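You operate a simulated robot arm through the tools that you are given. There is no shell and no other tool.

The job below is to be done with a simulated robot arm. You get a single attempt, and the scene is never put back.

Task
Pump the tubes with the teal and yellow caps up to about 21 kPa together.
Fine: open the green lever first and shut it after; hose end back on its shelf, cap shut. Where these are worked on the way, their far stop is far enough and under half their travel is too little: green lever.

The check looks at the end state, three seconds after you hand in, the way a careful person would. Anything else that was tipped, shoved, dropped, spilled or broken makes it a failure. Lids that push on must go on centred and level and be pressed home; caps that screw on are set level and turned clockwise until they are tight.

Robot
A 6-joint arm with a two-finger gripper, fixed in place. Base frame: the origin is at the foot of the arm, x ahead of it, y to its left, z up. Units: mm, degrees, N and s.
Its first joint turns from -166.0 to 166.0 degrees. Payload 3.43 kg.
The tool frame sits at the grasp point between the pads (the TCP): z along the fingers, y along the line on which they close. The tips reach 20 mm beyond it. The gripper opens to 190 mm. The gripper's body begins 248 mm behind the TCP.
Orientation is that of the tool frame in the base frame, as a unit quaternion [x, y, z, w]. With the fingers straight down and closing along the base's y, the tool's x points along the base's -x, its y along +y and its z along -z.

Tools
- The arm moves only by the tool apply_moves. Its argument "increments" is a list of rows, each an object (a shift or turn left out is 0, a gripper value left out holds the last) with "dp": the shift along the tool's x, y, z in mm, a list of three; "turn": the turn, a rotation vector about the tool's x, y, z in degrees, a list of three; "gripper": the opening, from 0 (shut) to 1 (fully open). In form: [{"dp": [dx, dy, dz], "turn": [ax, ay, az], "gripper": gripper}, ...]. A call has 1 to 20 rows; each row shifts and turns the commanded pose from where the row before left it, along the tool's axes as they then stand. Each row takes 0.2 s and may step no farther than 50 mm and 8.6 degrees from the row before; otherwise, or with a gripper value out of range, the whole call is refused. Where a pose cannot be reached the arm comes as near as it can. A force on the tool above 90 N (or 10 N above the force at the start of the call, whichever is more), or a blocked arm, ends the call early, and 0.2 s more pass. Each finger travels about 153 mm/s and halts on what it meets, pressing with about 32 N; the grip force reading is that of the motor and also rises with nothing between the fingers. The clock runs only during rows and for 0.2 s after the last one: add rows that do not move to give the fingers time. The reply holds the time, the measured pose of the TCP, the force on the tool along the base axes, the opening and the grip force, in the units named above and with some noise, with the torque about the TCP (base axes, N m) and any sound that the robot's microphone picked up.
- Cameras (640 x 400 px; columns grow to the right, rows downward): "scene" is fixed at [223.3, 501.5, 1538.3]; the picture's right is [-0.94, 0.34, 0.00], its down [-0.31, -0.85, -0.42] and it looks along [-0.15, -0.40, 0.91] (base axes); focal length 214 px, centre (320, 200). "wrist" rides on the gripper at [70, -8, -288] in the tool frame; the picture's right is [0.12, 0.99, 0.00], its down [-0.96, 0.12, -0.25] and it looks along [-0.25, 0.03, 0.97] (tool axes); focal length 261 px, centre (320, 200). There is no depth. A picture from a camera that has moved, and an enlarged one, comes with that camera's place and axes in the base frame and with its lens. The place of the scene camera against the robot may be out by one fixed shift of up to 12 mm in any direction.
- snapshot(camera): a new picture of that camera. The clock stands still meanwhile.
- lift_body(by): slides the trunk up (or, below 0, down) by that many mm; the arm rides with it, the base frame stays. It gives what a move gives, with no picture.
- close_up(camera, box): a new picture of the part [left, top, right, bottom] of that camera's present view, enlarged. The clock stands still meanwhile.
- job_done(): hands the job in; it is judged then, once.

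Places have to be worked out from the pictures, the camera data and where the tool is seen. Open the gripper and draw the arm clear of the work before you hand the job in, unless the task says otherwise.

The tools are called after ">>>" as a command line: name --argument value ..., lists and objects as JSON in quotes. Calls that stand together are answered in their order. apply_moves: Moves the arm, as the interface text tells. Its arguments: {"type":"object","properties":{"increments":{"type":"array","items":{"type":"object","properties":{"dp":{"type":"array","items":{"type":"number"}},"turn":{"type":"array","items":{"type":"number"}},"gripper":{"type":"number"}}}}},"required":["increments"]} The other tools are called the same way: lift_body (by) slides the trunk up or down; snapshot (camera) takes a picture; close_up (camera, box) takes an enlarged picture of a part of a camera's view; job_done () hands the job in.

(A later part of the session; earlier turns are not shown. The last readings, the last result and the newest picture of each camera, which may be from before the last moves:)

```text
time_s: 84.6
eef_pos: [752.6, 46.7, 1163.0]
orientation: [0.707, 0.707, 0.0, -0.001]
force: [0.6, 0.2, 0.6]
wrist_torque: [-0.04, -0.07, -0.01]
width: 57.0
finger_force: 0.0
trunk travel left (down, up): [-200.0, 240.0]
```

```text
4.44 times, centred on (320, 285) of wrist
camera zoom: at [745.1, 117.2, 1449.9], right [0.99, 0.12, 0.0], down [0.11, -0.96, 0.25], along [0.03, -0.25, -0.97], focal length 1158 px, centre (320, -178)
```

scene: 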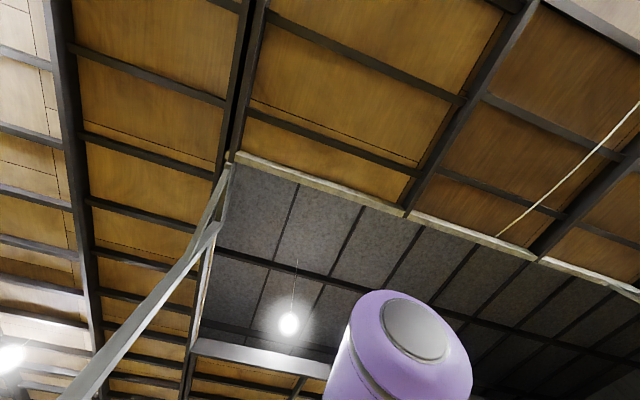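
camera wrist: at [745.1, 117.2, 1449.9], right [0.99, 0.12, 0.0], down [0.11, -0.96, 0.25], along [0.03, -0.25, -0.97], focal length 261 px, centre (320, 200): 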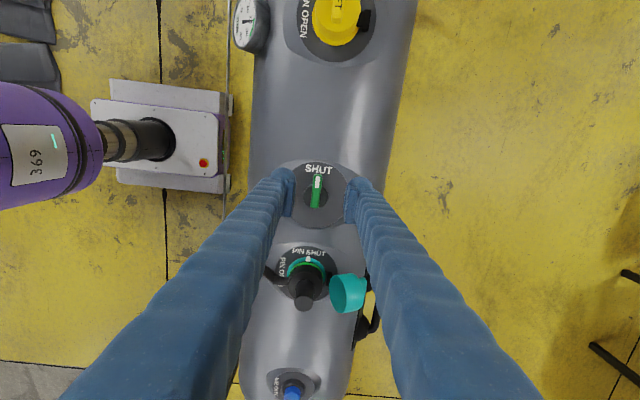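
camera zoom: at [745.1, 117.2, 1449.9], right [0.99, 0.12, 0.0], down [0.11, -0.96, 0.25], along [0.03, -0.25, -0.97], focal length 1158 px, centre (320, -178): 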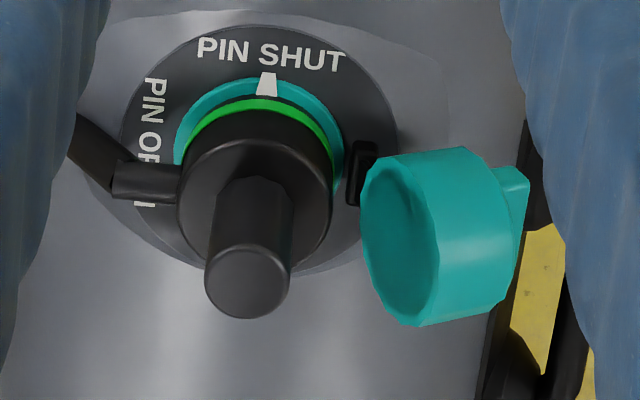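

Grip top is near (750, -170, 1057), collar top near z 1007. I move above it and turn so the fingers close along y, clear of the cap and hose.

>>> apply_moves --increments '[{"dp": [-43, 0, 0]}, {"dp": [-43, 0, 0]}, {"dp": [-43, 0, 0]}, {"dp": [-43, 0, 0]}, {"dp": [-43, -2, 0]}, {"turn": [0, 0, -8.18], "gripper": 0.4}, {"turn": [0, 0, -8.18]}, {"turn": [0, 0, -8.18]}, {"turn": [0, 0, -8.18]}, {"turn": [0, 0, -8.18]}, {"turn": [0, 0, -8.18]}, {"turn": [0, 0, -8.18]}, {"turn": [0, 0, -8.18]}, {"turn": [0, 0, -8.18]}, {"turn": [0, 0, -8.18]}, {"turn": [0, 0, -8.2]}, {}]'

>>> snapshot --camera "wrist"

>>> close_up --camera "wrist" --box '[240, 120, 400, 290]'

```text
time_s: 88.2
eef_pos: [750.3, -170.1, 1163.6]
orientation: [-0.001, 1.0, 0.0, 0.0]
force: [0.7, -0.2, 0.1]
wrist_torque: [-0.03, 0.0, 0.02]
width: 75.9
finger_force: 0.2
trunk travel left (down, up): [-200.0, 240.0]
```

```text
taken
camera wrist: at [680.9, -178.2, 1450.6], right [-0.12, 0.99, 0.0], down [0.96, 0.12, 0.25], along [0.24, 0.03, -0.97], focal length 261 px, centre (320, 200)
```

wrist: 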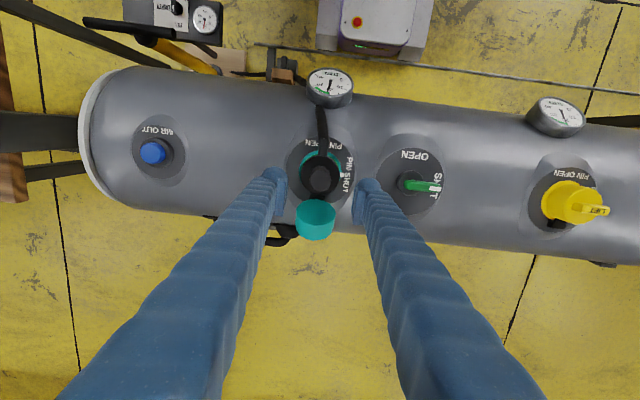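

```text
2.35 times, centred on (320, 205) of wrist
camera zoom: at [680.9, -178.2, 1450.6], right [-0.12, 0.99, 0.0], down [0.96, 0.12, 0.25], along [0.24, 0.03, -0.97], focal length 613 px, centre (320, 188)
```

zoom: 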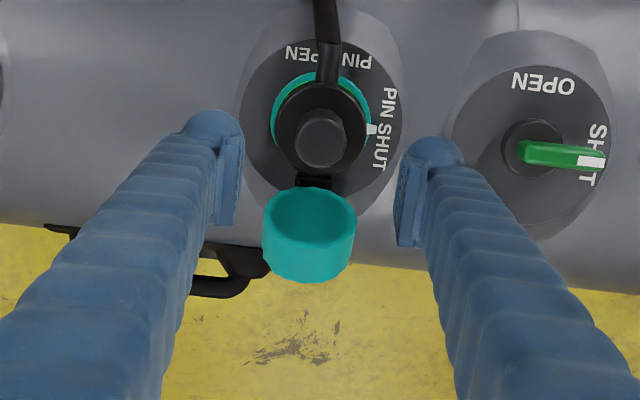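

The grip is centred between the fingers. I descend to z 1037 and close on it.

>>> apply_moves --increments '[{"dp": [0.5, 1.5, 45]}, {"dp": [0, 0, 45]}, {"dp": [0, 0, 25]}, {"dp": [0, 0, 11]}, {}, {"gripper": 0.0}, {}, {}]'

>>> close_up --camera "wrist" --box '[240, 120, 400, 290]'

```text
time_s: 90.0
eef_pos: [748.1, -168.9, 1038.8]
orientation: [0.001, 1.0, 0.0, -0.001]
force: [-1.3, -14.7, -0.9]
wrist_torque: [-0.22, 0.04, -0.03]
width: 32.5
finger_force: 31.7
trunk travel left (down, up): [-200.0, 240.0]
```

```text
2.35 times, centred on (320, 205) of wrist
camera zoom: at [678.3, -177.6, 1324.8], right [-0.12, 0.99, 0.0], down [0.96, 0.11, 0.25], along [0.24, 0.03, -0.97], focal length 613 px, centre (320, 188)
```

zoom: 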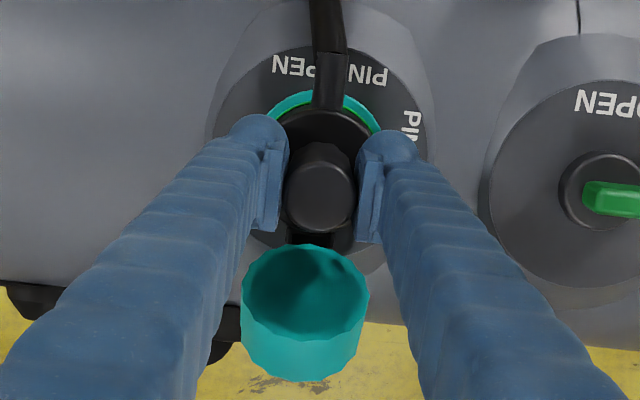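

Gripped at 32.5 mm. I pull straight up gently.

>>> apply_moves --increments '[{"dp": [0, 0, -3]}, {"dp": [0, 0, -4]}, {"dp": [0, 0, -4]}, {"dp": [0, 0, -5]}, {}]'

>>> close_up --camera "wrist" --box '[240, 120, 400, 290]'

```text
time_s: 91.2
eef_pos: [750.9, -168.8, 1050.9]
orientation: [0.001, 1.0, 0.0, -0.002]
force: [-7.4, -14.0, -28.1]
wrist_torque: [0.0, 0.06, 0.02]
width: 32.4
finger_force: 32.3
trunk travel left (down, up): [-200.0, 240.0]
```

```text
2.35 times, centred on (320, 205) of wrist
camera zoom: at [682.1, -177.7, 1339.2], right [-0.12, 0.99, 0.0], down [0.96, 0.11, 0.24], along [0.24, 0.03, -0.97], focal length 613 px, centre (320, 188)
```

zoom: 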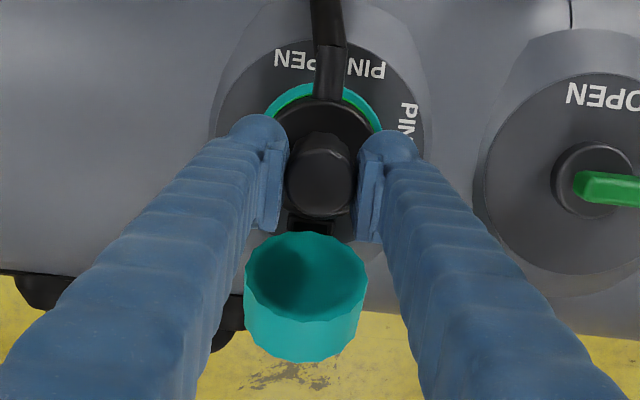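

The fingers seem to have slid up on the grip while the collar stayed. I lower back to the grip and compare before trying a twist.

>>> apply_moves --increments '[{"gripper": 0.25}, {}, {"dp": [0, 0, 14]}, {}]'

>>> close_up --camera "wrist" --box '[270, 140, 370, 230]'

```text
time_s: 92.2
eef_pos: [751.1, -168.6, 1039.7]
orientation: [0.0, 1.0, -0.001, 0.0]
force: [1.0, 0.0, -0.7]
wrist_torque: [-0.01, -0.02, -0.02]
width: 47.4
finger_force: 0.1
trunk travel left (down, up): [-200.0, 240.0]
```

```text
4.44 times, centred on (320, 185) of wrist
camera zoom: at [681.0, -175.6, 1326.3], right [-0.12, 0.99, 0.0], down [0.96, 0.11, 0.25], along [0.25, 0.03, -0.97], focal length 1158 px, centre (320, 267)
```

zoom: 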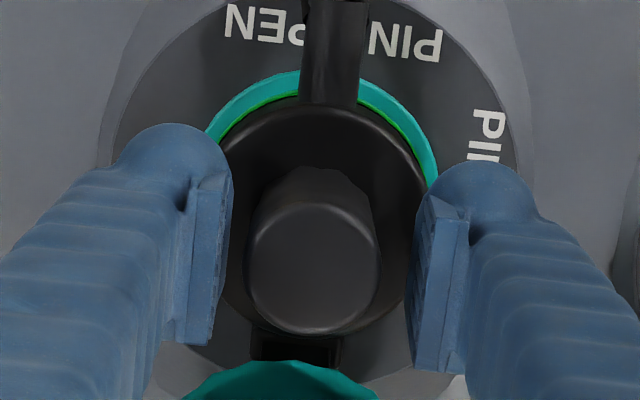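

The hose end is still seated; it likely needs a twist or firmer pull. I grip and try a small counterclockwise turn (seen from above).

>>> apply_moves --increments '[{"dp": [1, 0, 1]}, {"gripper": 0.0}, {}, {}, {"turn": [0, 0, -5]}, {"turn": [0, 0, -5]}, {}]'

>>> close_up --camera "wrist" --box '[270, 140, 370, 230]'

```text
time_s: 93.8
eef_pos: [749.2, -169.1, 1038.8]
orientation: [-0.087, 0.996, 0.0, -0.001]
force: [3.6, -19.0, -0.1]
wrist_torque: [-0.17, 0.05, 0.01]
width: 32.2
finger_force: 32.2
trunk travel left (down, up): [-200.0, 240.0]
```

```text
4.44 times, centred on (320, 185) of wrist
camera zoom: at [681.5, -189.9, 1325.4], right [-0.29, 0.96, 0.0], down [0.93, 0.28, 0.25], along [0.24, 0.07, -0.97], focal length 1158 px, centre (320, 267)
```

zoom: 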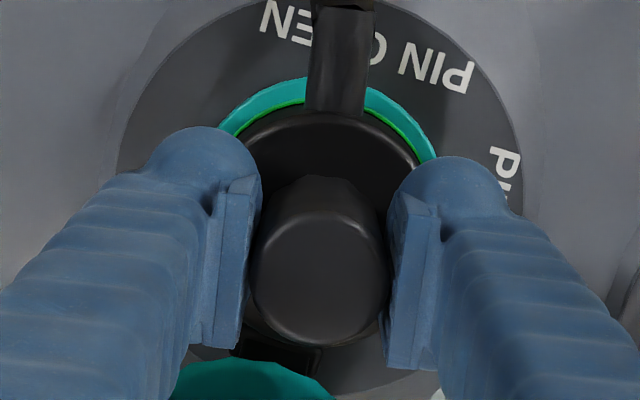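

The hose end turns with the tool at almost no torque. I keep turning counterclockwise, watching for a stop or a sound.

>>> apply_moves --increments '[{"turn": [0, 0, -7]}, {"turn": [0, 0, -7]}, {"turn": [0, 0, -7]}, {"turn": [0, 0, -7]}, {"turn": [0, 0, -7]}, {}]'

>>> close_up --camera "wrist" --box '[250, 120, 390, 250]'

```text
time_s: 95.2
eef_pos: [749.4, -168.1, 1038.3]
orientation: [-0.383, 0.924, 0.0, 0.0]
force: [3.8, -6.6, 8.5]
wrist_torque: [0.03, -0.04, 0.07]
width: 32.4
finger_force: 32.4
trunk travel left (down, up): [-200.0, 240.0]
```

```text
3.08 times, centred on (320, 185) of wrist
camera zoom: at [705.0, -224.1, 1325.3], right [-0.79, 0.62, 0.0], down [0.6, 0.76, 0.25], along [0.15, 0.2, -0.97], focal length 802 px, centre (320, 246)
```

zoom: 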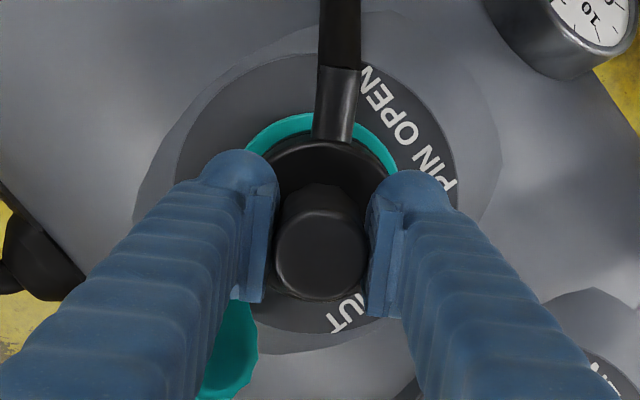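

The green band is no longer visible, which suggests the bayonet is unlocked after 45°. I pull up now.

>>> apply_moves --increments '[{"dp": [0, 0, -4]}, {"dp": [0, 0, -4]}, {"dp": [0, 0, -5]}, {}]'

>>> close_up --camera "wrist" --box '[250, 120, 390, 250]'

```text
time_s: 96.2
eef_pos: [749.0, -167.5, 1050.5]
orientation: [-0.383, 0.924, 0.0, -0.001]
force: [-0.2, 0.8, -1.6]
wrist_torque: [-0.02, 0.03, -0.02]
width: 32.4
finger_force: 32.1
trunk travel left (down, up): [-200.0, 240.0]
```

```text
3.08 times, centred on (320, 185) of wrist
camera zoom: at [705.1, -223.8, 1337.1], right [-0.79, 0.62, 0.0], down [0.6, 0.76, 0.25], along [0.15, 0.19, -0.97], focal length 802 px, centre (320, 246)
```

zoom: 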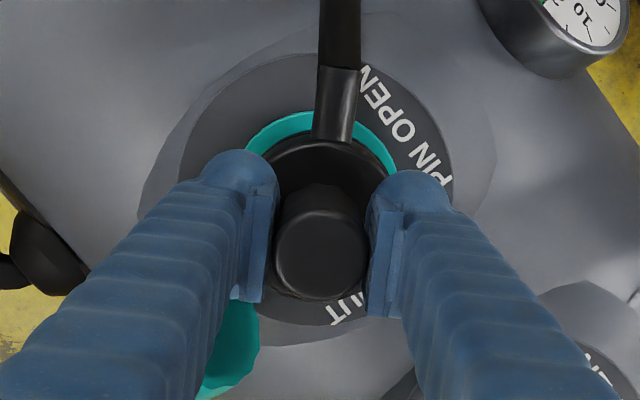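

It came free with no resistance. I lift it clear and look at the valve beneath.

>>> apply_moves --increments '[{"dp": [0, 0, -15]}, {"dp": [0, 0, -30]}, {"dp": [0, 0, -40]}, {"dp": [0, 0, -40]}, {"dp": [0, 0, -40]}, {}]'

>>> snapshot --camera "wrist"

```text
time_s: 97.6
eef_pos: [748.4, -164.0, 1216.3]
orientation: [-0.382, 0.924, 0.0, -0.002]
force: [-0.5, 0.7, -0.1]
wrist_torque: [-0.02, -0.02, -0.01]
width: 32.4
finger_force: 31.5
trunk travel left (down, up): [-200.0, 240.0]
```

```text
taken
camera wrist: at [705.1, -219.9, 1503.4], right [-0.79, 0.62, 0.0], down [0.6, 0.76, 0.25], along [0.15, 0.19, -0.97], focal length 261 px, centre (320, 200)
```

wrist: 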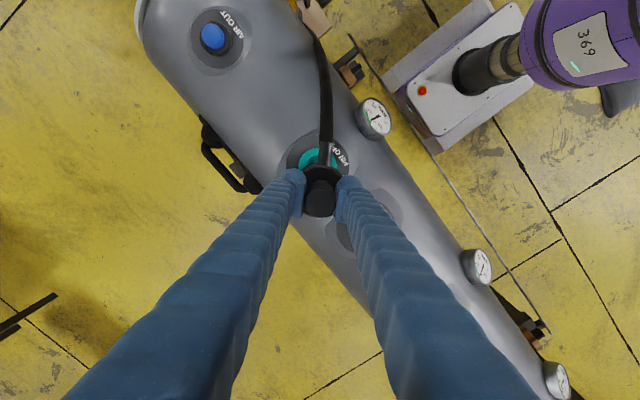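

>>> close_up --camera "wrist" --box '[350, 90, 400, 145]'

>>> close_up --camera "wrist" --box '[250, 100, 400, 240]'

```text
7.27 times, centred on (375, 118) of wrist
camera zoom: at [705.1, -219.9, 1503.4], right [-0.79, 0.62, 0.0], down [0.6, 0.76, 0.25], along [0.15, 0.19, -0.97], focal length 1896 px, centre (-80, 800)
```

zoom: 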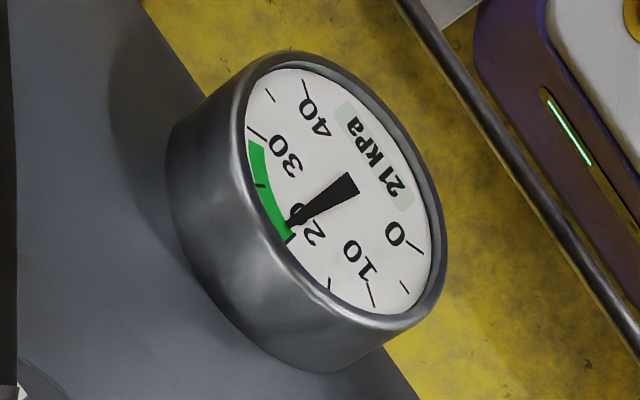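

```text
2.86 times, centred on (325, 170) of wrist
camera zoom: at [705.1, -219.9, 1503.4], right [-0.79, 0.62, 0.0], down [0.6, 0.76, 0.25], along [0.15, 0.19, -0.97], focal length 745 px, centre (306, 286)
```

zoom: 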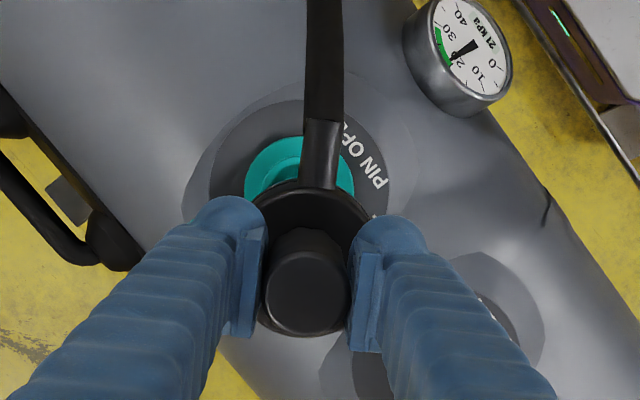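

Pressure holds at 21. I turn the hose end back to the square orientation and carry it, high over the tube, toward the pump panel.

>>> apply_moves --increments '[{"turn": [0, 0, 7.5]}, {"turn": [0, 0, 7.5]}, {"turn": [0, 0, 7.5]}, {"turn": [0, 0, 7.5]}, {"turn": [0, 0, 7.5]}, {"turn": [0, 0, 7.5]}, {"dp": [36.8, -31.6, 0]}, {"dp": [36.8, -31.6, 0]}, {"dp": [36.8, -31.6, 0]}, {"dp": [36.8, -31.6, 0]}, {"dp": [36.8, -31.6, 0]}, {"dp": [36.8, -31.6, 0]}, {"dp": [36.8, -31.6, 0]}, {"dp": [36.8, -31.6, 0]}, {"dp": [36.8, -31.6, 0]}, {"dp": [36.8, -31.6, 0]}]'

>>> snapshot --camera "wrist"

```text
time_s: 101.0
eef_pos: [378.3, -482.9, 1218.9]
orientation: [0.001, 1.0, 0.0, 0.0]
force: [-0.1, 0.4, -1.3]
wrist_torque: [0.02, -0.1, 0.04]
width: 32.1
finger_force: 31.9
trunk travel left (down, up): [-200.0, 240.0]
```

```text
taken
camera wrist: at [308.7, -491.6, 1505.3], right [-0.12, 0.99, 0.0], down [0.96, 0.11, 0.25], along [0.25, 0.03, -0.97], focal length 261 px, centre (320, 200)
```

wrist: 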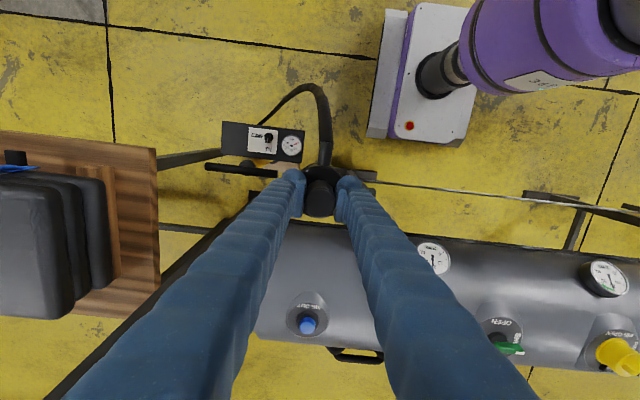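

>>> close_up --camera "wrist" --box '[190, 70, 340, 190]'

>>> apply_moves --increments '[{"dp": [3, -32, 35]}, {"dp": [3, -32, 35]}, {"dp": [3, -32, 35]}, {"dp": [3, -32, 35]}, {"dp": [2, -32, 35]}, {"dp": [0, -36, 30]}, {"dp": [0, -36, 30]}, {"dp": [0, -36, 30]}, {"dp": [0, -36, 30]}, {"dp": [0, -34, 30]}, {}]'

>>> snapshot --camera "wrist"

```text
3.33 times, centred on (265, 130) of wrist
camera zoom: at [308.7, -491.6, 1505.3], right [-0.12, 0.99, 0.0], down [0.96, 0.11, 0.25], along [0.25, 0.03, -0.97], focal length 869 px, centre (503, 433)
```

zoom: 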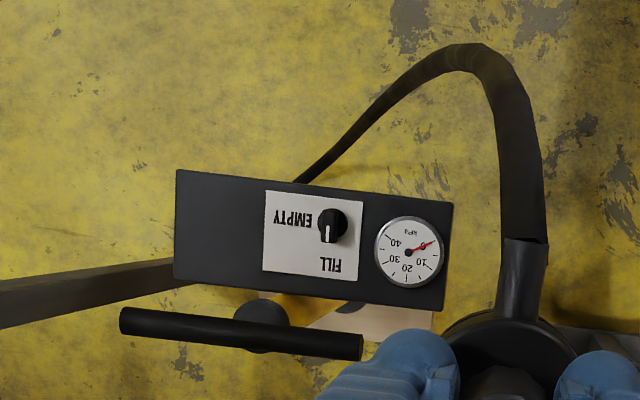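

```text
time_s: 103.4
eef_pos: [368.0, -821.2, 891.7]
orientation: [0.001, 1.0, 0.001, 0.001]
force: [-0.5, -0.5, -1.1]
wrist_torque: [0.12, -0.03, -0.03]
width: 32.4
finger_force: 31.6
trunk travel left (down, up): [-200.0, 240.0]
```

```text
taken
camera wrist: at [297.6, -829.9, 1179.0], right [-0.12, 0.99, 0.0], down [0.96, 0.11, 0.25], along [0.25, 0.03, -0.97], focal length 261 px, centre (320, 200)
```

wrist: 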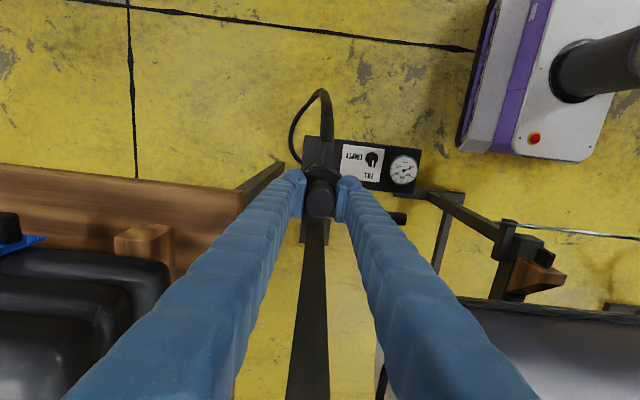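

Above the panel's blank end. I descend to about z 620 and check the view.

>>> apply_moves --increments '[{"dp": [1, 1, 45]}, {"dp": [1, 0, 45]}, {"dp": [0, 0, 45]}, {"dp": [0, 0, 45]}, {"dp": [0, 0, 45]}, {"dp": [0, 0, 45]}, {}]'

>>> snapshot --camera "wrist"

>>> close_up --camera "wrist" --box '[250, 110, 420, 260]'

```text
time_s: 105.0
eef_pos: [364.8, -821.5, 622.8]
orientation: [0.001, 1.0, 0.0, 0.0]
force: [0.2, -0.3, -1.6]
wrist_torque: [0.06, 0.0, -0.02]
width: 32.2
finger_force: 32.2
trunk travel left (down, up): [-200.0, 240.0]
```

```text
taken
camera wrist: at [294.2, -829.7, 910.4], right [-0.12, 0.99, 0.0], down [0.96, 0.11, 0.25], along [0.25, 0.03, -0.97], focal length 261 px, centre (320, 200)
```

wrist: 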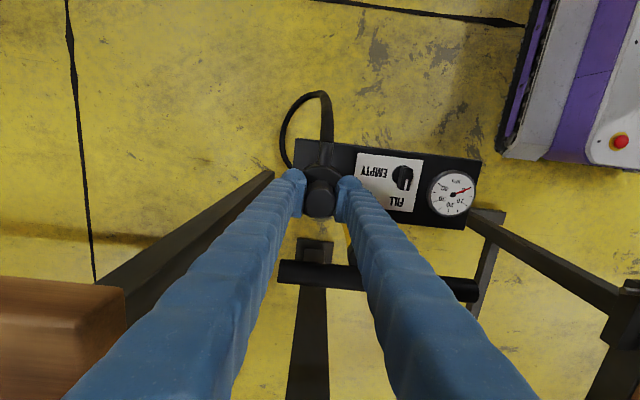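

```text
2.67 times, centred on (335, 185) of wrist
camera zoom: at [294.2, -829.7, 910.4], right [-0.12, 0.99, 0.0], down [0.96, 0.11, 0.25], along [0.25, 0.03, -0.97], focal length 695 px, centre (280, 240)
```

zoom: 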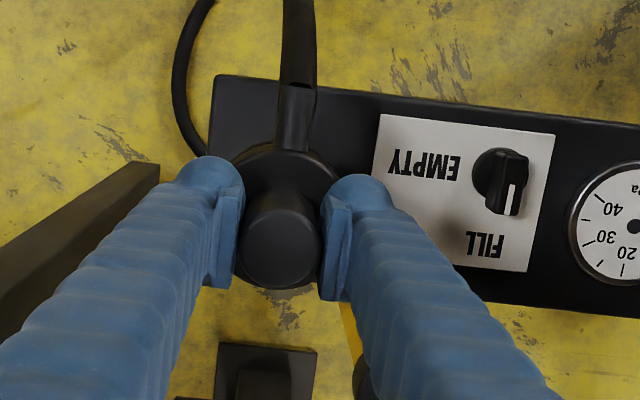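

The blank area's centre works out to (369, -814). I shift there and lower stepwise, watching for contact.

>>> apply_moves --increments '[{"dp": [-4.5, 7, 0]}, {"dp": [0, 0, 25]}, {"dp": [0, 0, 15]}, {"dp": [0, 0, 10]}, {}]'

>>> apply_moves --increments '[{"dp": [0, 0, 5]}, {"dp": [0, 0, 4]}, {"dp": [0, 0, 4]}, {}]'

>>> close_up --camera "wrist" --box '[250, 110, 420, 260]'

```text
time_s: 106.2
eef_pos: [367.9, -815.1, 573.2]
orientation: [0.001, 1.0, 0.0, 0.001]
force: [0.2, 0.2, -1.0]
wrist_torque: [0.0, 0.05, -0.01]
width: 32.3
finger_force: 31.8
trunk travel left (down, up): [-200.0, 240.0]
```

```text
time_s: 107.2
eef_pos: [367.5, -815.0, 558.8]
orientation: [0.001, 1.0, -0.001, 0.0]
force: [-0.9, -1.0, -0.3]
wrist_torque: [-0.04, 0.02, 0.03]
width: 32.4
finger_force: 31.7
trunk travel left (down, up): [-200.0, 240.0]
```

```text
2.67 times, centred on (335, 185) of wrist
camera zoom: at [297.8, -822.3, 846.0], right [-0.12, 0.99, 0.0], down [0.96, 0.11, 0.25], along [0.25, 0.03, -0.97], focal length 695 px, centre (280, 240)
```

zoom: 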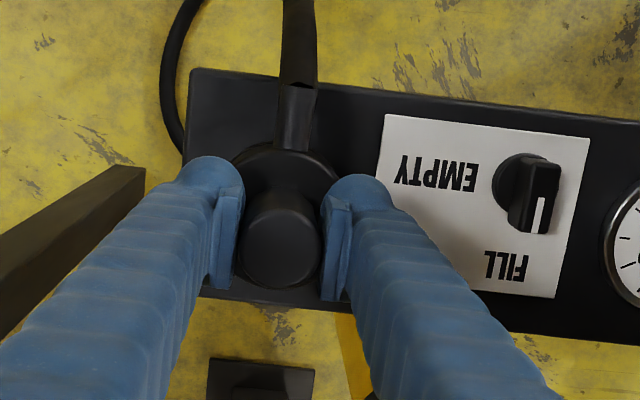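

>>> apply_moves --increments '[{"dp": [0, 0, 4]}, {"dp": [0, 0, 4]}, {"dp": [0, 0, 4]}, {}]'

>>> apply_moves --increments '[{"dp": [0, 0, 3]}, {"dp": [0, 0, 3]}, {"dp": [0, 0, 3]}, {}]'

```text
time_s: 108.2
eef_pos: [367.6, -812.5, 546.2]
orientation: [0.001, 1.0, 0.0, 0.0]
force: [-0.3, -0.5, -1.6]
wrist_torque: [-0.03, 0.03, -0.02]
width: 32.6
finger_force: 31.9
trunk travel left (down, up): [-200.0, 240.0]
```

```text
time_s: 109.2
eef_pos: [368.2, -813.6, 539.3]
orientation: [0.001, 1.0, -0.001, 0.001]
force: [-3.4, 6.9, 24.5]
wrist_torque: [0.14, 0.1, 0.02]
width: 32.3
finger_force: 32.5
trunk travel left (down, up): [-200.0, 240.0]
```

Contact at about z 540 with 24 N. I ease off slightly, open, and check that it stands.

>>> apply_moves --increments '[{"dp": [0, 0, -1.5]}, {}, {"gripper": 0.1}, {"gripper": 0.25}, {"gripper": 0.32}, {}]'

>>> close_up --camera "wrist" --box '[250, 110, 420, 260]'

```text
time_s: 110.6
eef_pos: [368.5, -814.3, 537.3]
orientation: [0.001, 1.0, 0.001, 0.0]
force: [0.2, 0.3, -0.3]
wrist_torque: [0.0, 0.02, -0.01]
width: 60.6
finger_force: 0.0
trunk travel left (down, up): [-200.0, 240.0]
```

```text
2.67 times, centred on (335, 185) of wrist
camera zoom: at [298.3, -821.6, 826.0], right [-0.12, 0.99, 0.0], down [0.96, 0.11, 0.25], along [0.25, 0.03, -0.97], focal length 695 px, centre (280, 240)
```

zoom: 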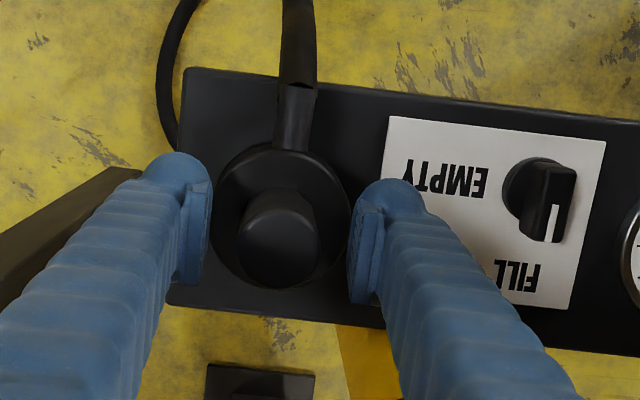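

The hose end stands upright on the blank area. I rise straight up and look from above.

>>> apply_moves --increments '[{"dp": [0, 0, -25]}, {"dp": [0, 0, -45]}, {"dp": [0, 0, -45]}, {"dp": [0, 0, -45]}, {"dp": [0, 0, -45]}, {"dp": [0, 0, -45]}, {"dp": [0, 0, -45]}, {"dp": [0, 30, -38]}, {"dp": [0, 30, -38]}]'

>>> snapshot --camera "wrist"

>>> close_up --camera "wrist" --box '[220, 90, 420, 220]'

```text
time_s: 112.6
eef_pos: [366.9, -756.2, 911.9]
orientation: [0.0, 1.0, 0.0, 0.0]
force: [-0.3, 0.0, 0.0]
wrist_torque: [-0.09, 0.0, 0.02]
width: 60.7
finger_force: 0.1
trunk travel left (down, up): [-200.0, 240.0]
```

```text
taken
camera wrist: at [296.6, -763.7, 1198.0], right [-0.12, 0.99, 0.0], down [0.96, 0.11, 0.25], along [0.25, 0.03, -0.97], focal length 261 px, centre (320, 200)
```

wrist: 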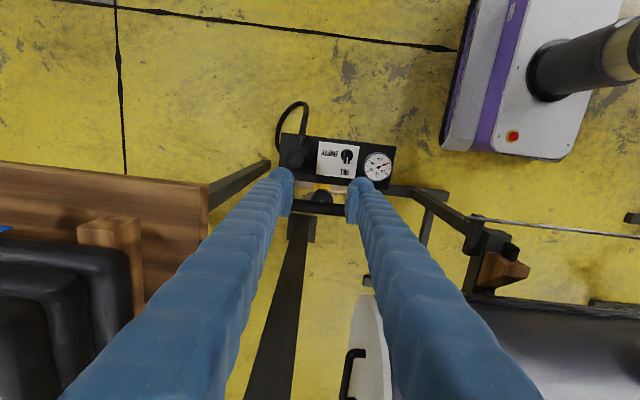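

```text
3.08 times, centred on (320, 155) of wrist
camera zoom: at [296.6, -763.7, 1198.0], right [-0.12, 0.99, 0.0], down [0.96, 0.11, 0.25], along [0.25, 0.03, -0.97], focal length 802 px, centre (320, 338)
```

zoom: 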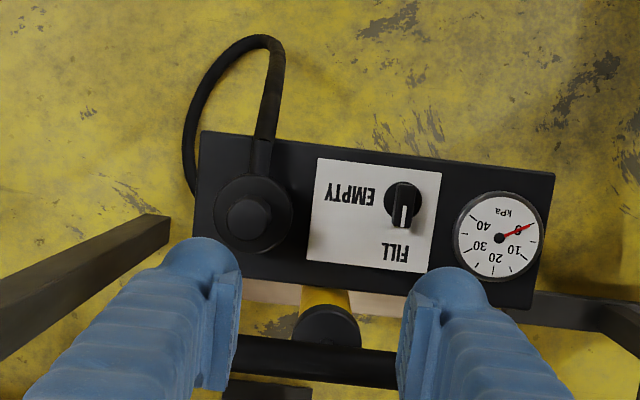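

The hose end sits on the panel well. Now I go back over the tube to the teal valve and its cap.

>>> apply_moves --increments '[{"dp": [0, 30, -38]}, {"dp": [0, 30, -38]}, {"dp": [0, 30, -38]}, {"dp": [0, 30, -38]}, {"dp": [0, 30, -38]}, {"dp": [0, 30, -38]}, {"dp": [0, 30, -28]}, {"dp": [0, 48, 0]}]'

>>> apply_moves --increments '[{"dp": [-37, 32, 0]}, {"dp": [-37, 32, 0]}, {"dp": [-37, 32, 0]}, {"dp": [-37, 32, 0]}, {"dp": [-37, 32, 0]}, {"dp": [-37, 32, 0]}, {"dp": [-37, 32, 0]}, {"dp": [-37, 32, 0]}, {"dp": [-37, 32, 0]}, {}]'

>>> snapshot --camera "wrist"

>>> close_up --camera "wrist" --box '[240, 150, 440, 290]'

```text
time_s: 114.4
eef_pos: [369.3, -495.3, 1167.4]
orientation: [0.001, 1.0, 0.0, -0.001]
force: [0.0, -0.8, -0.6]
wrist_torque: [0.01, 0.0, 0.0]
width: 60.7
finger_force: 0.0
trunk travel left (down, up): [-200.0, 240.0]
```

```text
time_s: 116.6
eef_pos: [701.7, -207.2, 1167.0]
orientation: [0.001, 1.0, 0.0, 0.0]
force: [-0.4, 0.4, -1.0]
wrist_torque: [-0.06, 0.0, 0.03]
width: 60.7
finger_force: 0.1
trunk travel left (down, up): [-200.0, 240.0]
```

```text
taken
camera wrist: at [630.8, -215.0, 1454.7], right [-0.12, 0.99, 0.0], down [0.96, 0.11, 0.25], along [0.25, 0.03, -0.97], focal length 261 px, centre (320, 200)
```

wrist: 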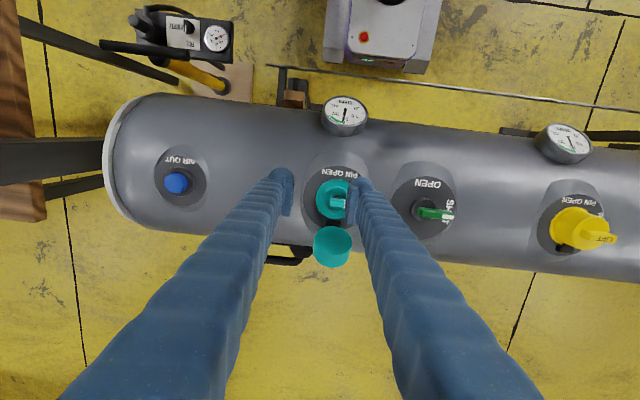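

```text
2.86 times, centred on (340, 220) of wrist
camera zoom: at [630.8, -215.0, 1454.7], right [-0.12, 0.99, 0.0], down [0.96, 0.11, 0.25], along [0.25, 0.03, -0.97], focal length 745 px, centre (263, 143)
```

zoom: 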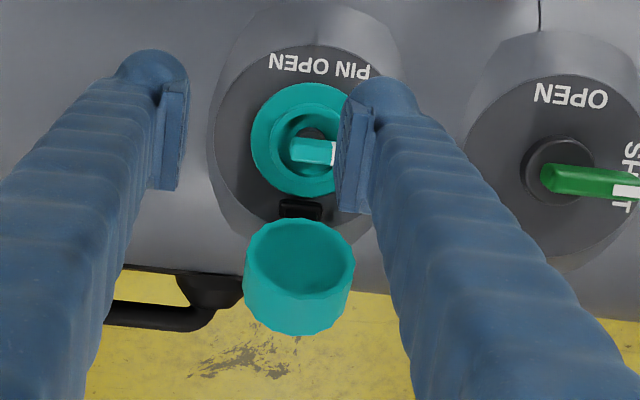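

The valve pin still points at PIN SHUT. The open cap is hinged near (794, -169, 979), its mouth centre about (812, -169, 1020); I close the fingers and go to the +x side of it to push it over. First a look at both caps.

>>> close_up --camera "wrist" --box '[530, 190, 630, 260]'

>>> apply_moves --increments '[{"dp": [-45, 8, 0], "gripper": 0.0}, {"dp": [-45, 8, 0]}, {"dp": [-45, 8, 0]}, {"dp": [-40, 8, 0]}, {"dp": [-35, 6, 0]}, {}]'

>>> snapshot --camera "wrist"

>>> close_up --camera "wrist" --box '[240, 70, 400, 200]'

```text
5.71 times, centred on (580, 225) of wrist
camera zoom: at [630.8, -215.0, 1454.7], right [-0.12, 0.99, 0.0], down [0.96, 0.11, 0.25], along [0.25, 0.03, -0.97], focal length 1489 px, centre (-1166, 57)
```

zoom: 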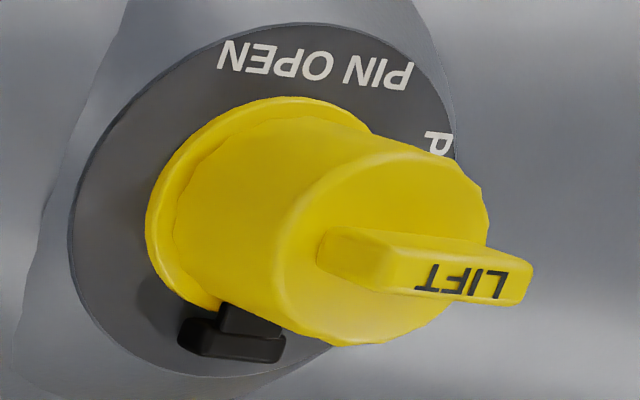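

```text
time_s: 118.0
eef_pos: [913.2, -169.0, 1165.6]
orientation: [0.001, 1.0, 0.0, 0.0]
force: [0.0, 0.3, 0.0]
wrist_torque: [0.0, -0.03, 0.01]
width: 0.1
finger_force: 31.5
trunk travel left (down, up): [-200.0, 240.0]
```

```text
taken
camera wrist: at [842.5, -177.1, 1452.5], right [-0.12, 0.99, 0.0], down [0.96, 0.11, 0.25], along [0.25, 0.03, -0.97], focal length 261 px, centre (320, 200)
```

wrist: 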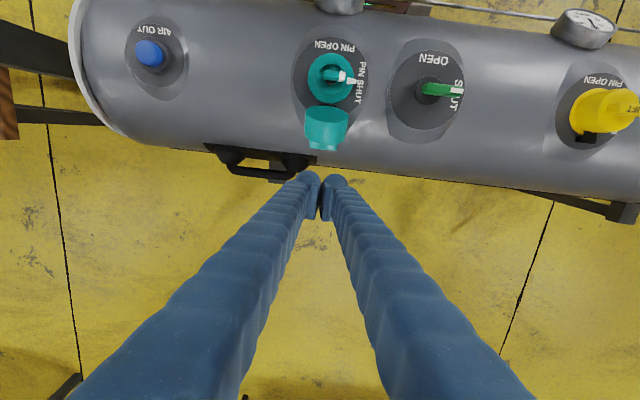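

```text
3.08 times, centred on (320, 135) of wrist
camera zoom: at [842.5, -177.1, 1452.5], right [-0.12, 0.99, 0.0], down [0.96, 0.11, 0.25], along [0.25, 0.03, -0.97], focal length 802 px, centre (320, 400)
```

zoom: 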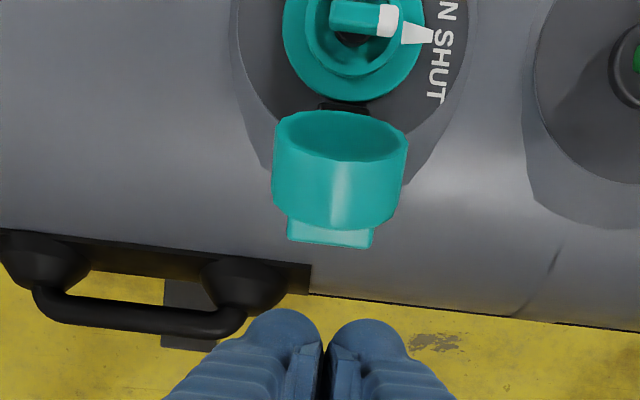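

The cap leans outward with its tab facing +x. I lower the closed fingers beyond it and push it back toward the valve, rising as it turns.

>>> apply_moves --increments '[{"dp": [4, 0, 45]}, {"dp": [0, 0, 45]}, {"dp": [0, 0, 35]}, {}]'

>>> close_up --camera "wrist" --box '[240, 70, 400, 200]'

```text
time_s: 119.0
eef_pos: [908.5, -166.7, 1037.0]
orientation: [0.001, 1.0, 0.0, 0.0]
force: [0.5, 0.5, -0.1]
wrist_torque: [-0.01, -0.02, 0.01]
width: 0.0
finger_force: 32.4
trunk travel left (down, up): [-200.0, 240.0]
```

```text
3.08 times, centred on (320, 135) of wrist
camera zoom: at [837.3, -175.2, 1324.7], right [-0.12, 0.99, 0.0], down [0.96, 0.11, 0.25], along [0.25, 0.03, -0.97], focal length 802 px, centre (320, 400)
```

zoom: 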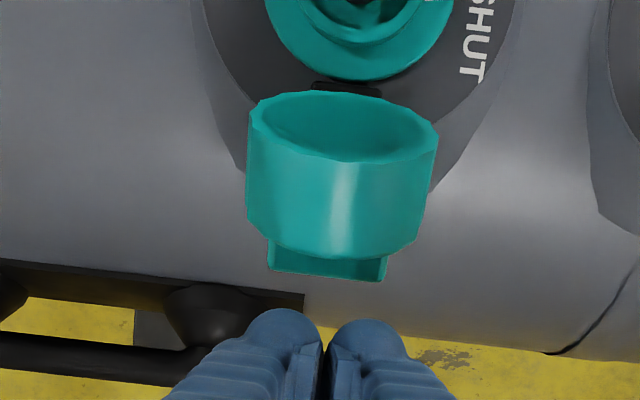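

>>> apply_moves --increments '[{"dp": [10, 0, 0]}, {"dp": [10, 0, 0]}, {"dp": [8, 0, 0]}, {"dp": [8, 0, 0]}, {"dp": [6, 0, 0]}, {}]'

>>> close_up --camera "wrist" --box '[240, 90, 400, 220]'

```text
time_s: 120.4
eef_pos: [868.2, -170.1, 1039.9]
orientation: [0.0, 1.0, 0.0, -0.001]
force: [0.6, 0.6, -0.7]
wrist_torque: [0.01, -0.02, 0.01]
width: 0.1
finger_force: 31.9
trunk travel left (down, up): [-200.0, 240.0]
```

```text
3.08 times, centred on (320, 155) of wrist
camera zoom: at [798.5, -178.1, 1326.6], right [-0.12, 0.99, 0.0], down [0.96, 0.11, 0.25], along [0.24, 0.03, -0.97], focal length 802 px, centre (320, 338)
```

zoom: 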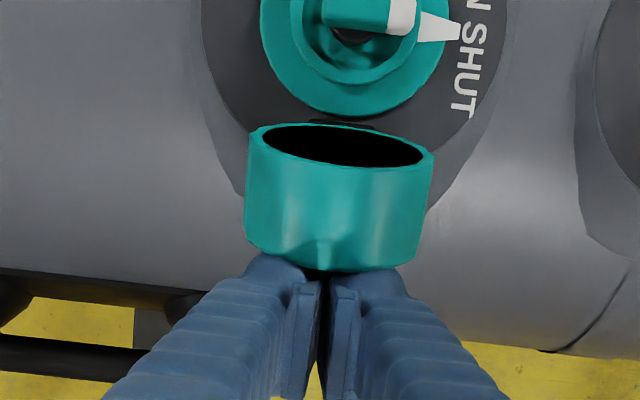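

The cap is turning without resistance. I continue pushing while rising slightly.

>>> apply_moves --increments '[{"dp": [7, 0, -4]}, {"dp": [7, 0, -4]}, {"dp": [7, 0, -4]}, {"dp": [6, 0, -3]}, {}]'

>>> close_up --camera "wrist" --box '[240, 90, 400, 220]'

```text
time_s: 121.6
eef_pos: [841.6, -169.8, 1057.9]
orientation: [0.001, 1.0, 0.0, 0.003]
force: [13.8, 5.4, 26.0]
wrist_torque: [0.12, -0.03, -0.03]
width: 6.0
finger_force: 34.6
trunk travel left (down, up): [-200.0, 240.0]
```

```text
3.08 times, centred on (320, 155) of wrist
camera zoom: at [770.3, -177.7, 1345.0], right [-0.12, 0.99, 0.0], down [0.96, 0.11, 0.25], along [0.25, 0.03, -0.97], focal length 802 px, centre (320, 338)
```

zoom: 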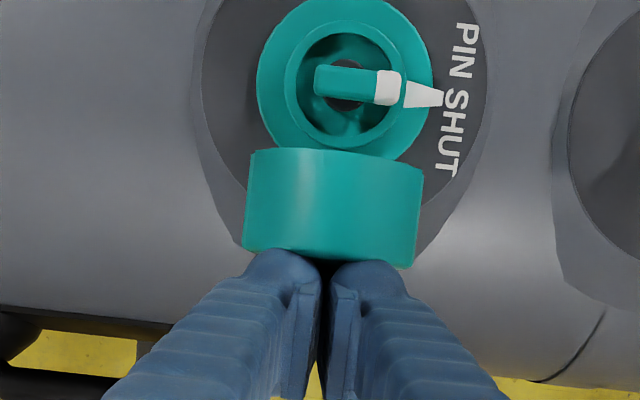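

The tips are catching on the tab (26 N upward). I rise a little to clear it and then push further.

>>> apply_moves --increments '[{"dp": [0, 0, -6]}, {"dp": [0, 0, -6]}, {}]'

>>> close_up --camera "wrist" --box '[240, 90, 400, 220]'

```text
time_s: 122.4
eef_pos: [839.5, -171.2, 1066.7]
orientation: [0.001, 1.0, 0.0, -0.002]
force: [-0.4, -0.4, 0.2]
wrist_torque: [0.05, -0.02, 0.02]
width: 0.0
finger_force: 34.6
trunk travel left (down, up): [-200.0, 240.0]
```

```text
3.08 times, centred on (320, 155) of wrist
camera zoom: at [769.4, -178.5, 1354.2], right [-0.12, 0.99, 0.0], down [0.96, 0.11, 0.24], along [0.24, 0.03, -0.97], focal length 802 px, centre (320, 338)
```

zoom: 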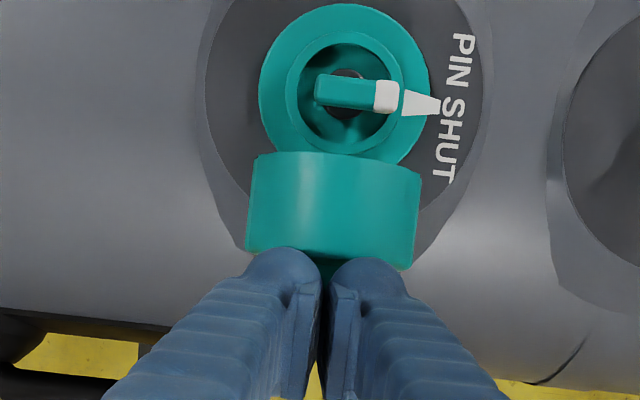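

>>> apply_moves --increments '[{"dp": [6, 0, 0]}, {"dp": [6, 0, 0]}, {"dp": [6, 0, 0]}, {"dp": [6, 0, 0]}, {}]'

>>> close_up --camera "wrist" --box '[240, 90, 400, 220]'

```text
time_s: 123.6
eef_pos: [815.3, -171.0, 1070.2]
orientation: [0.001, 1.0, 0.001, -0.001]
force: [3.6, -3.0, 10.6]
wrist_torque: [-0.06, -0.1, -0.04]
width: 5.8
finger_force: 34.2
trunk travel left (down, up): [-200.0, 240.0]
```

```text
3.08 times, centred on (320, 155) of wrist
camera zoom: at [745.4, -177.9, 1355.8], right [-0.12, 0.99, 0.0], down [0.96, 0.11, 0.25], along [0.25, 0.03, -0.97], focal length 802 px, centre (320, 338)
```

zoom: 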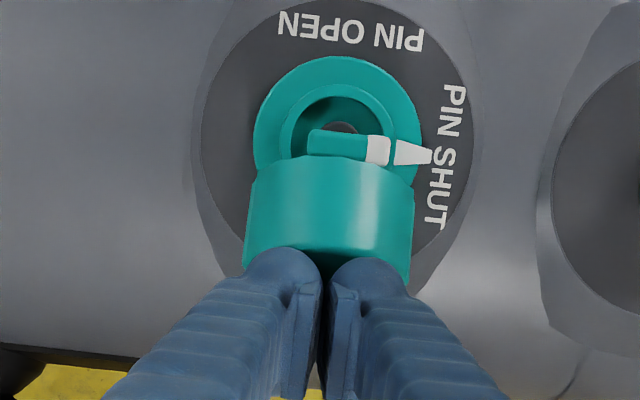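

The cap keeps rotating over the valve. I continue, rising a bit more.

>>> apply_moves --increments '[{"dp": [0, 0, -6]}, {"dp": [6, 0, -1]}, {"dp": [6, 0, -1]}, {"dp": [6, 0, 0]}, {"dp": [6, 0, 0]}, {}]'

>>> close_up --camera "wrist" --box '[240, 90, 400, 220]'

```text
time_s: 125.0
eef_pos: [793.0, -171.6, 1075.6]
orientation: [0.0, 1.0, 0.0, 0.0]
force: [0.8, -0.1, 0.6]
wrist_torque: [-0.01, -0.01, 0.03]
width: 0.0
finger_force: 33.8
trunk travel left (down, up): [-200.0, 240.0]
```

```text
3.08 times, centred on (320, 155) of wrist
camera zoom: at [721.7, -179.2, 1363.6], right [-0.12, 0.99, 0.0], down [0.96, 0.11, 0.25], along [0.24, 0.03, -0.97], focal length 802 px, centre (320, 338)
```

zoom: 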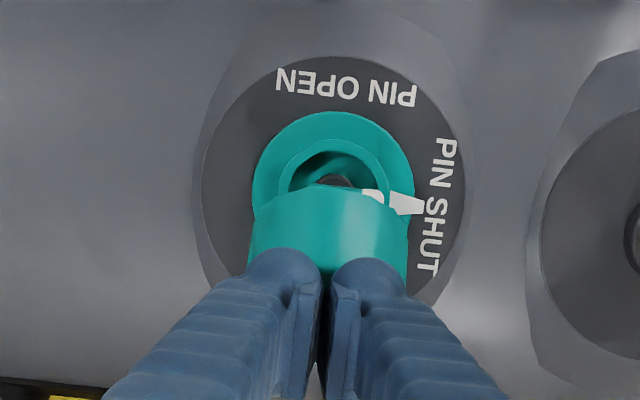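

>>> apply_moves --increments '[{"dp": [7, 0, 0]}, {"dp": [7, 0, 0]}, {"dp": [7, 0, 0]}, {"dp": [7, 0, 0]}, {"dp": [6, 0, 0]}, {}]'

>>> close_up --camera "wrist" --box '[240, 90, 400, 220]'

```text
time_s: 126.4
eef_pos: [757.2, -171.2, 1078.3]
orientation: [0.001, 1.0, 0.0, 0.0]
force: [-1.4, 0.8, 2.5]
wrist_torque: [0.03, -0.02, 0.02]
width: 0.3
finger_force: 34.7
trunk travel left (down, up): [-200.0, 240.0]
```

```text
3.08 times, centred on (320, 155) of wrist
camera zoom: at [688.2, -178.7, 1364.3], right [-0.12, 0.99, 0.0], down [0.96, 0.11, 0.25], along [0.25, 0.03, -0.97], focal length 802 px, centre (320, 338)
```

zoom: 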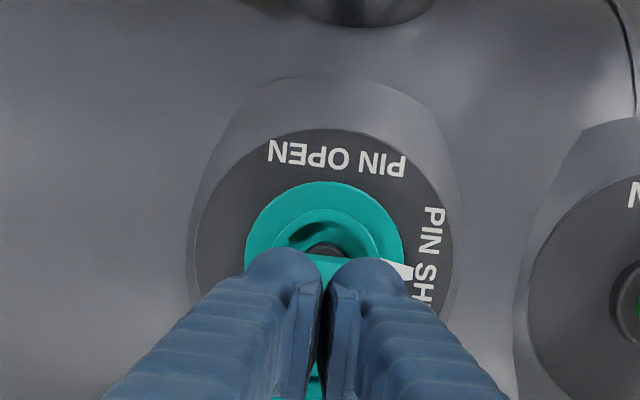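

>>> apply_moves --increments '[{"dp": [6, 0, 0]}, {"dp": [6, 0, 0]}, {"dp": [0, 0, 6]}, {"dp": [0, 0, 6]}, {}]'

>>> close_up --camera "wrist" --box '[240, 90, 400, 220]'

```text
time_s: 127.6
eef_pos: [746.3, -169.3, 1064.5]
orientation: [0.0, 1.0, 0.0, 0.0]
force: [0.6, 0.5, 0.1]
wrist_torque: [0.0, 0.04, 0.01]
width: 0.0
finger_force: 34.2
trunk travel left (down, up): [-200.0, 240.0]
```

```text
3.08 times, centred on (320, 155) of wrist
camera zoom: at [676.3, -177.6, 1351.9], right [-0.12, 0.99, 0.0], down [0.96, 0.11, 0.25], along [0.25, 0.03, -0.97], focal length 802 px, centre (320, 338)
```

zoom: 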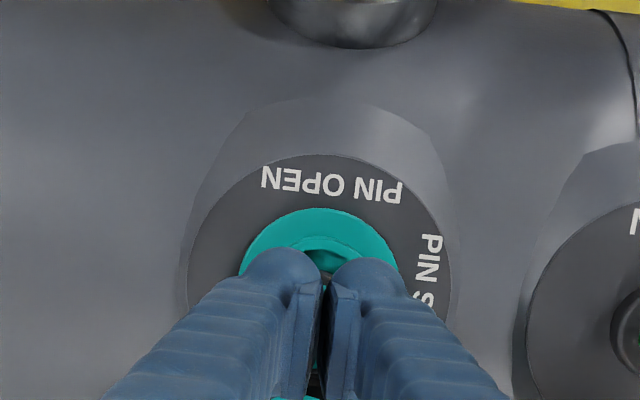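

>>> apply_moves --increments '[{"dp": [0, 0, 4]}, {"dp": [0, 0, 4]}, {"dp": [0, 0, 4]}, {}]'

>>> close_up --camera "wrist" --box '[220, 100, 420, 280]'

```text
time_s: 128.6
eef_pos: [746.9, -170.8, 1052.9]
orientation: [0.001, 1.0, 0.0, -0.001]
force: [-0.8, 0.0, 0.0]
wrist_torque: [0.03, -0.03, 0.0]
width: 0.0
finger_force: 34.2
trunk travel left (down, up): [-200.0, 240.0]
```

```text
2.22 times, centred on (320, 190) of wrist
camera zoom: at [676.2, -178.6, 1338.9], right [-0.12, 0.99, 0.0], down [0.96, 0.11, 0.25], along [0.24, 0.03, -0.97], focal length 579 px, centre (320, 222)
```

zoom: 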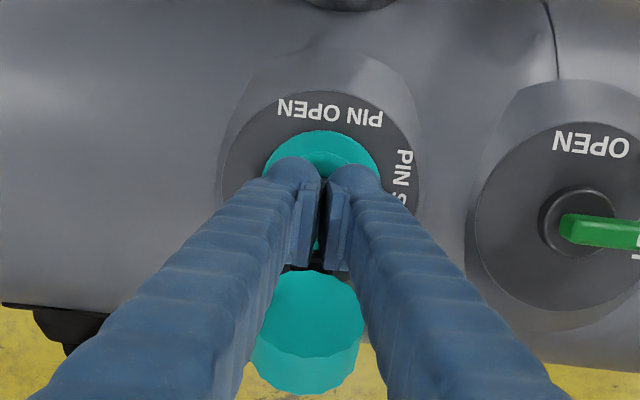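

The fingers slid over the cap and it fell back open. I rise clear and look again; gripping the cap by its sides along an arc will be more reliable.

>>> apply_moves --increments '[{"dp": [0, 0, -40]}, {"dp": [0, 0, -40]}, {"dp": [0, 0, -40]}, {"dp": [30, 0, 0]}, {}]'

>>> close_up --camera "wrist" --box '[220, 120, 420, 300]'

```text
time_s: 129.8
eef_pos: [717.4, -170.5, 1171.1]
orientation: [0.001, 1.0, 0.0, -0.001]
force: [0.3, 1.2, -0.3]
wrist_torque: [0.04, 0.01, 0.0]
width: 0.0
finger_force: 34.0
trunk travel left (down, up): [-200.0, 240.0]
```

```text
2.22 times, centred on (320, 210) of wrist
camera zoom: at [647.7, -179.0, 1457.9], right [-0.12, 0.99, 0.0], down [0.96, 0.11, 0.25], along [0.24, 0.03, -0.97], focal length 579 px, centre (320, 178)
```

zoom: 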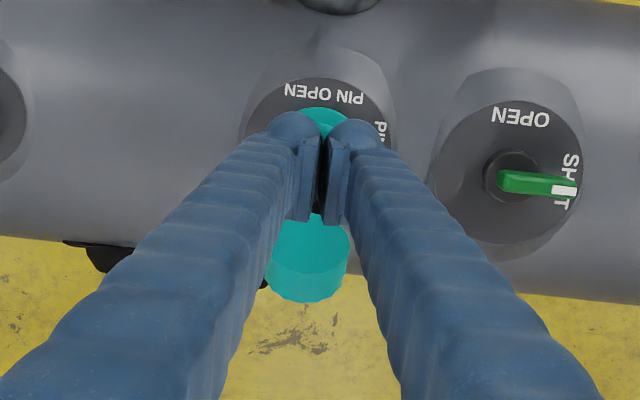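

>>> apply_moves --increments '[{"dp": [-30, 30, 0], "turn": [0, 0, 8.18], "gripper": 0.5}, {"turn": [0, 0, 8.18]}, {"turn": [0, 0, 8.18]}, {"turn": [0, 0, 8.18]}, {"turn": [0, 0, 8.18]}, {"turn": [0, 0, 8.18]}, {"turn": [0, 0, 8.18]}, {"turn": [0, 0, 8.18]}, {"turn": [0, 0, 8.18]}, {"turn": [0, 0, 8.18]}, {"turn": [0, 0, 8.2]}, {"dp": [45, 0, 0], "turn": [0, -8, 0]}, {"dp": [45, 0, 0], "turn": [0, -8, 0]}, {"dp": [40, 0, 0], "turn": [0, -8, 0]}, {"dp": [0, 0, 0], "turn": [0, -8, 0]}, {}]'

>>> snapshot --camera "wrist"

```text
time_s: 133.2
eef_pos: [746.2, -11.4, 1155.3]
orientation: [0.68, 0.679, -0.196, 0.195]
force: [0.0, 0.3, -0.7]
wrist_torque: [-0.09, 0.0, 0.03]
width: 94.8
finger_force: 0.1
trunk travel left (down, up): [-200.0, 240.0]
```

```text
taken
camera wrist: at [738.8, 201.4, 1360.2], right [0.99, 0.1, -0.06], down [0.11, -0.68, 0.72], along [0.03, -0.72, -0.69], focal length 261 px, centre (320, 200)
```

wrist: 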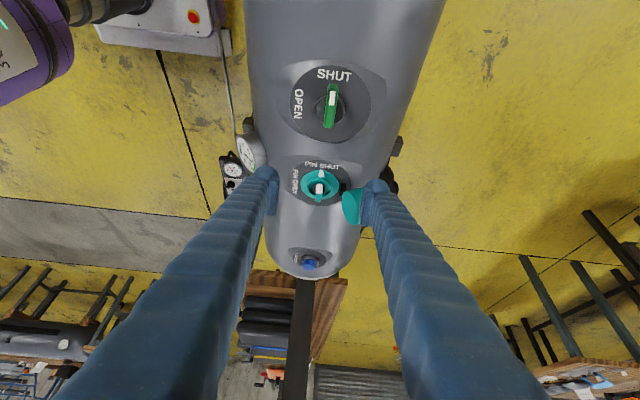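

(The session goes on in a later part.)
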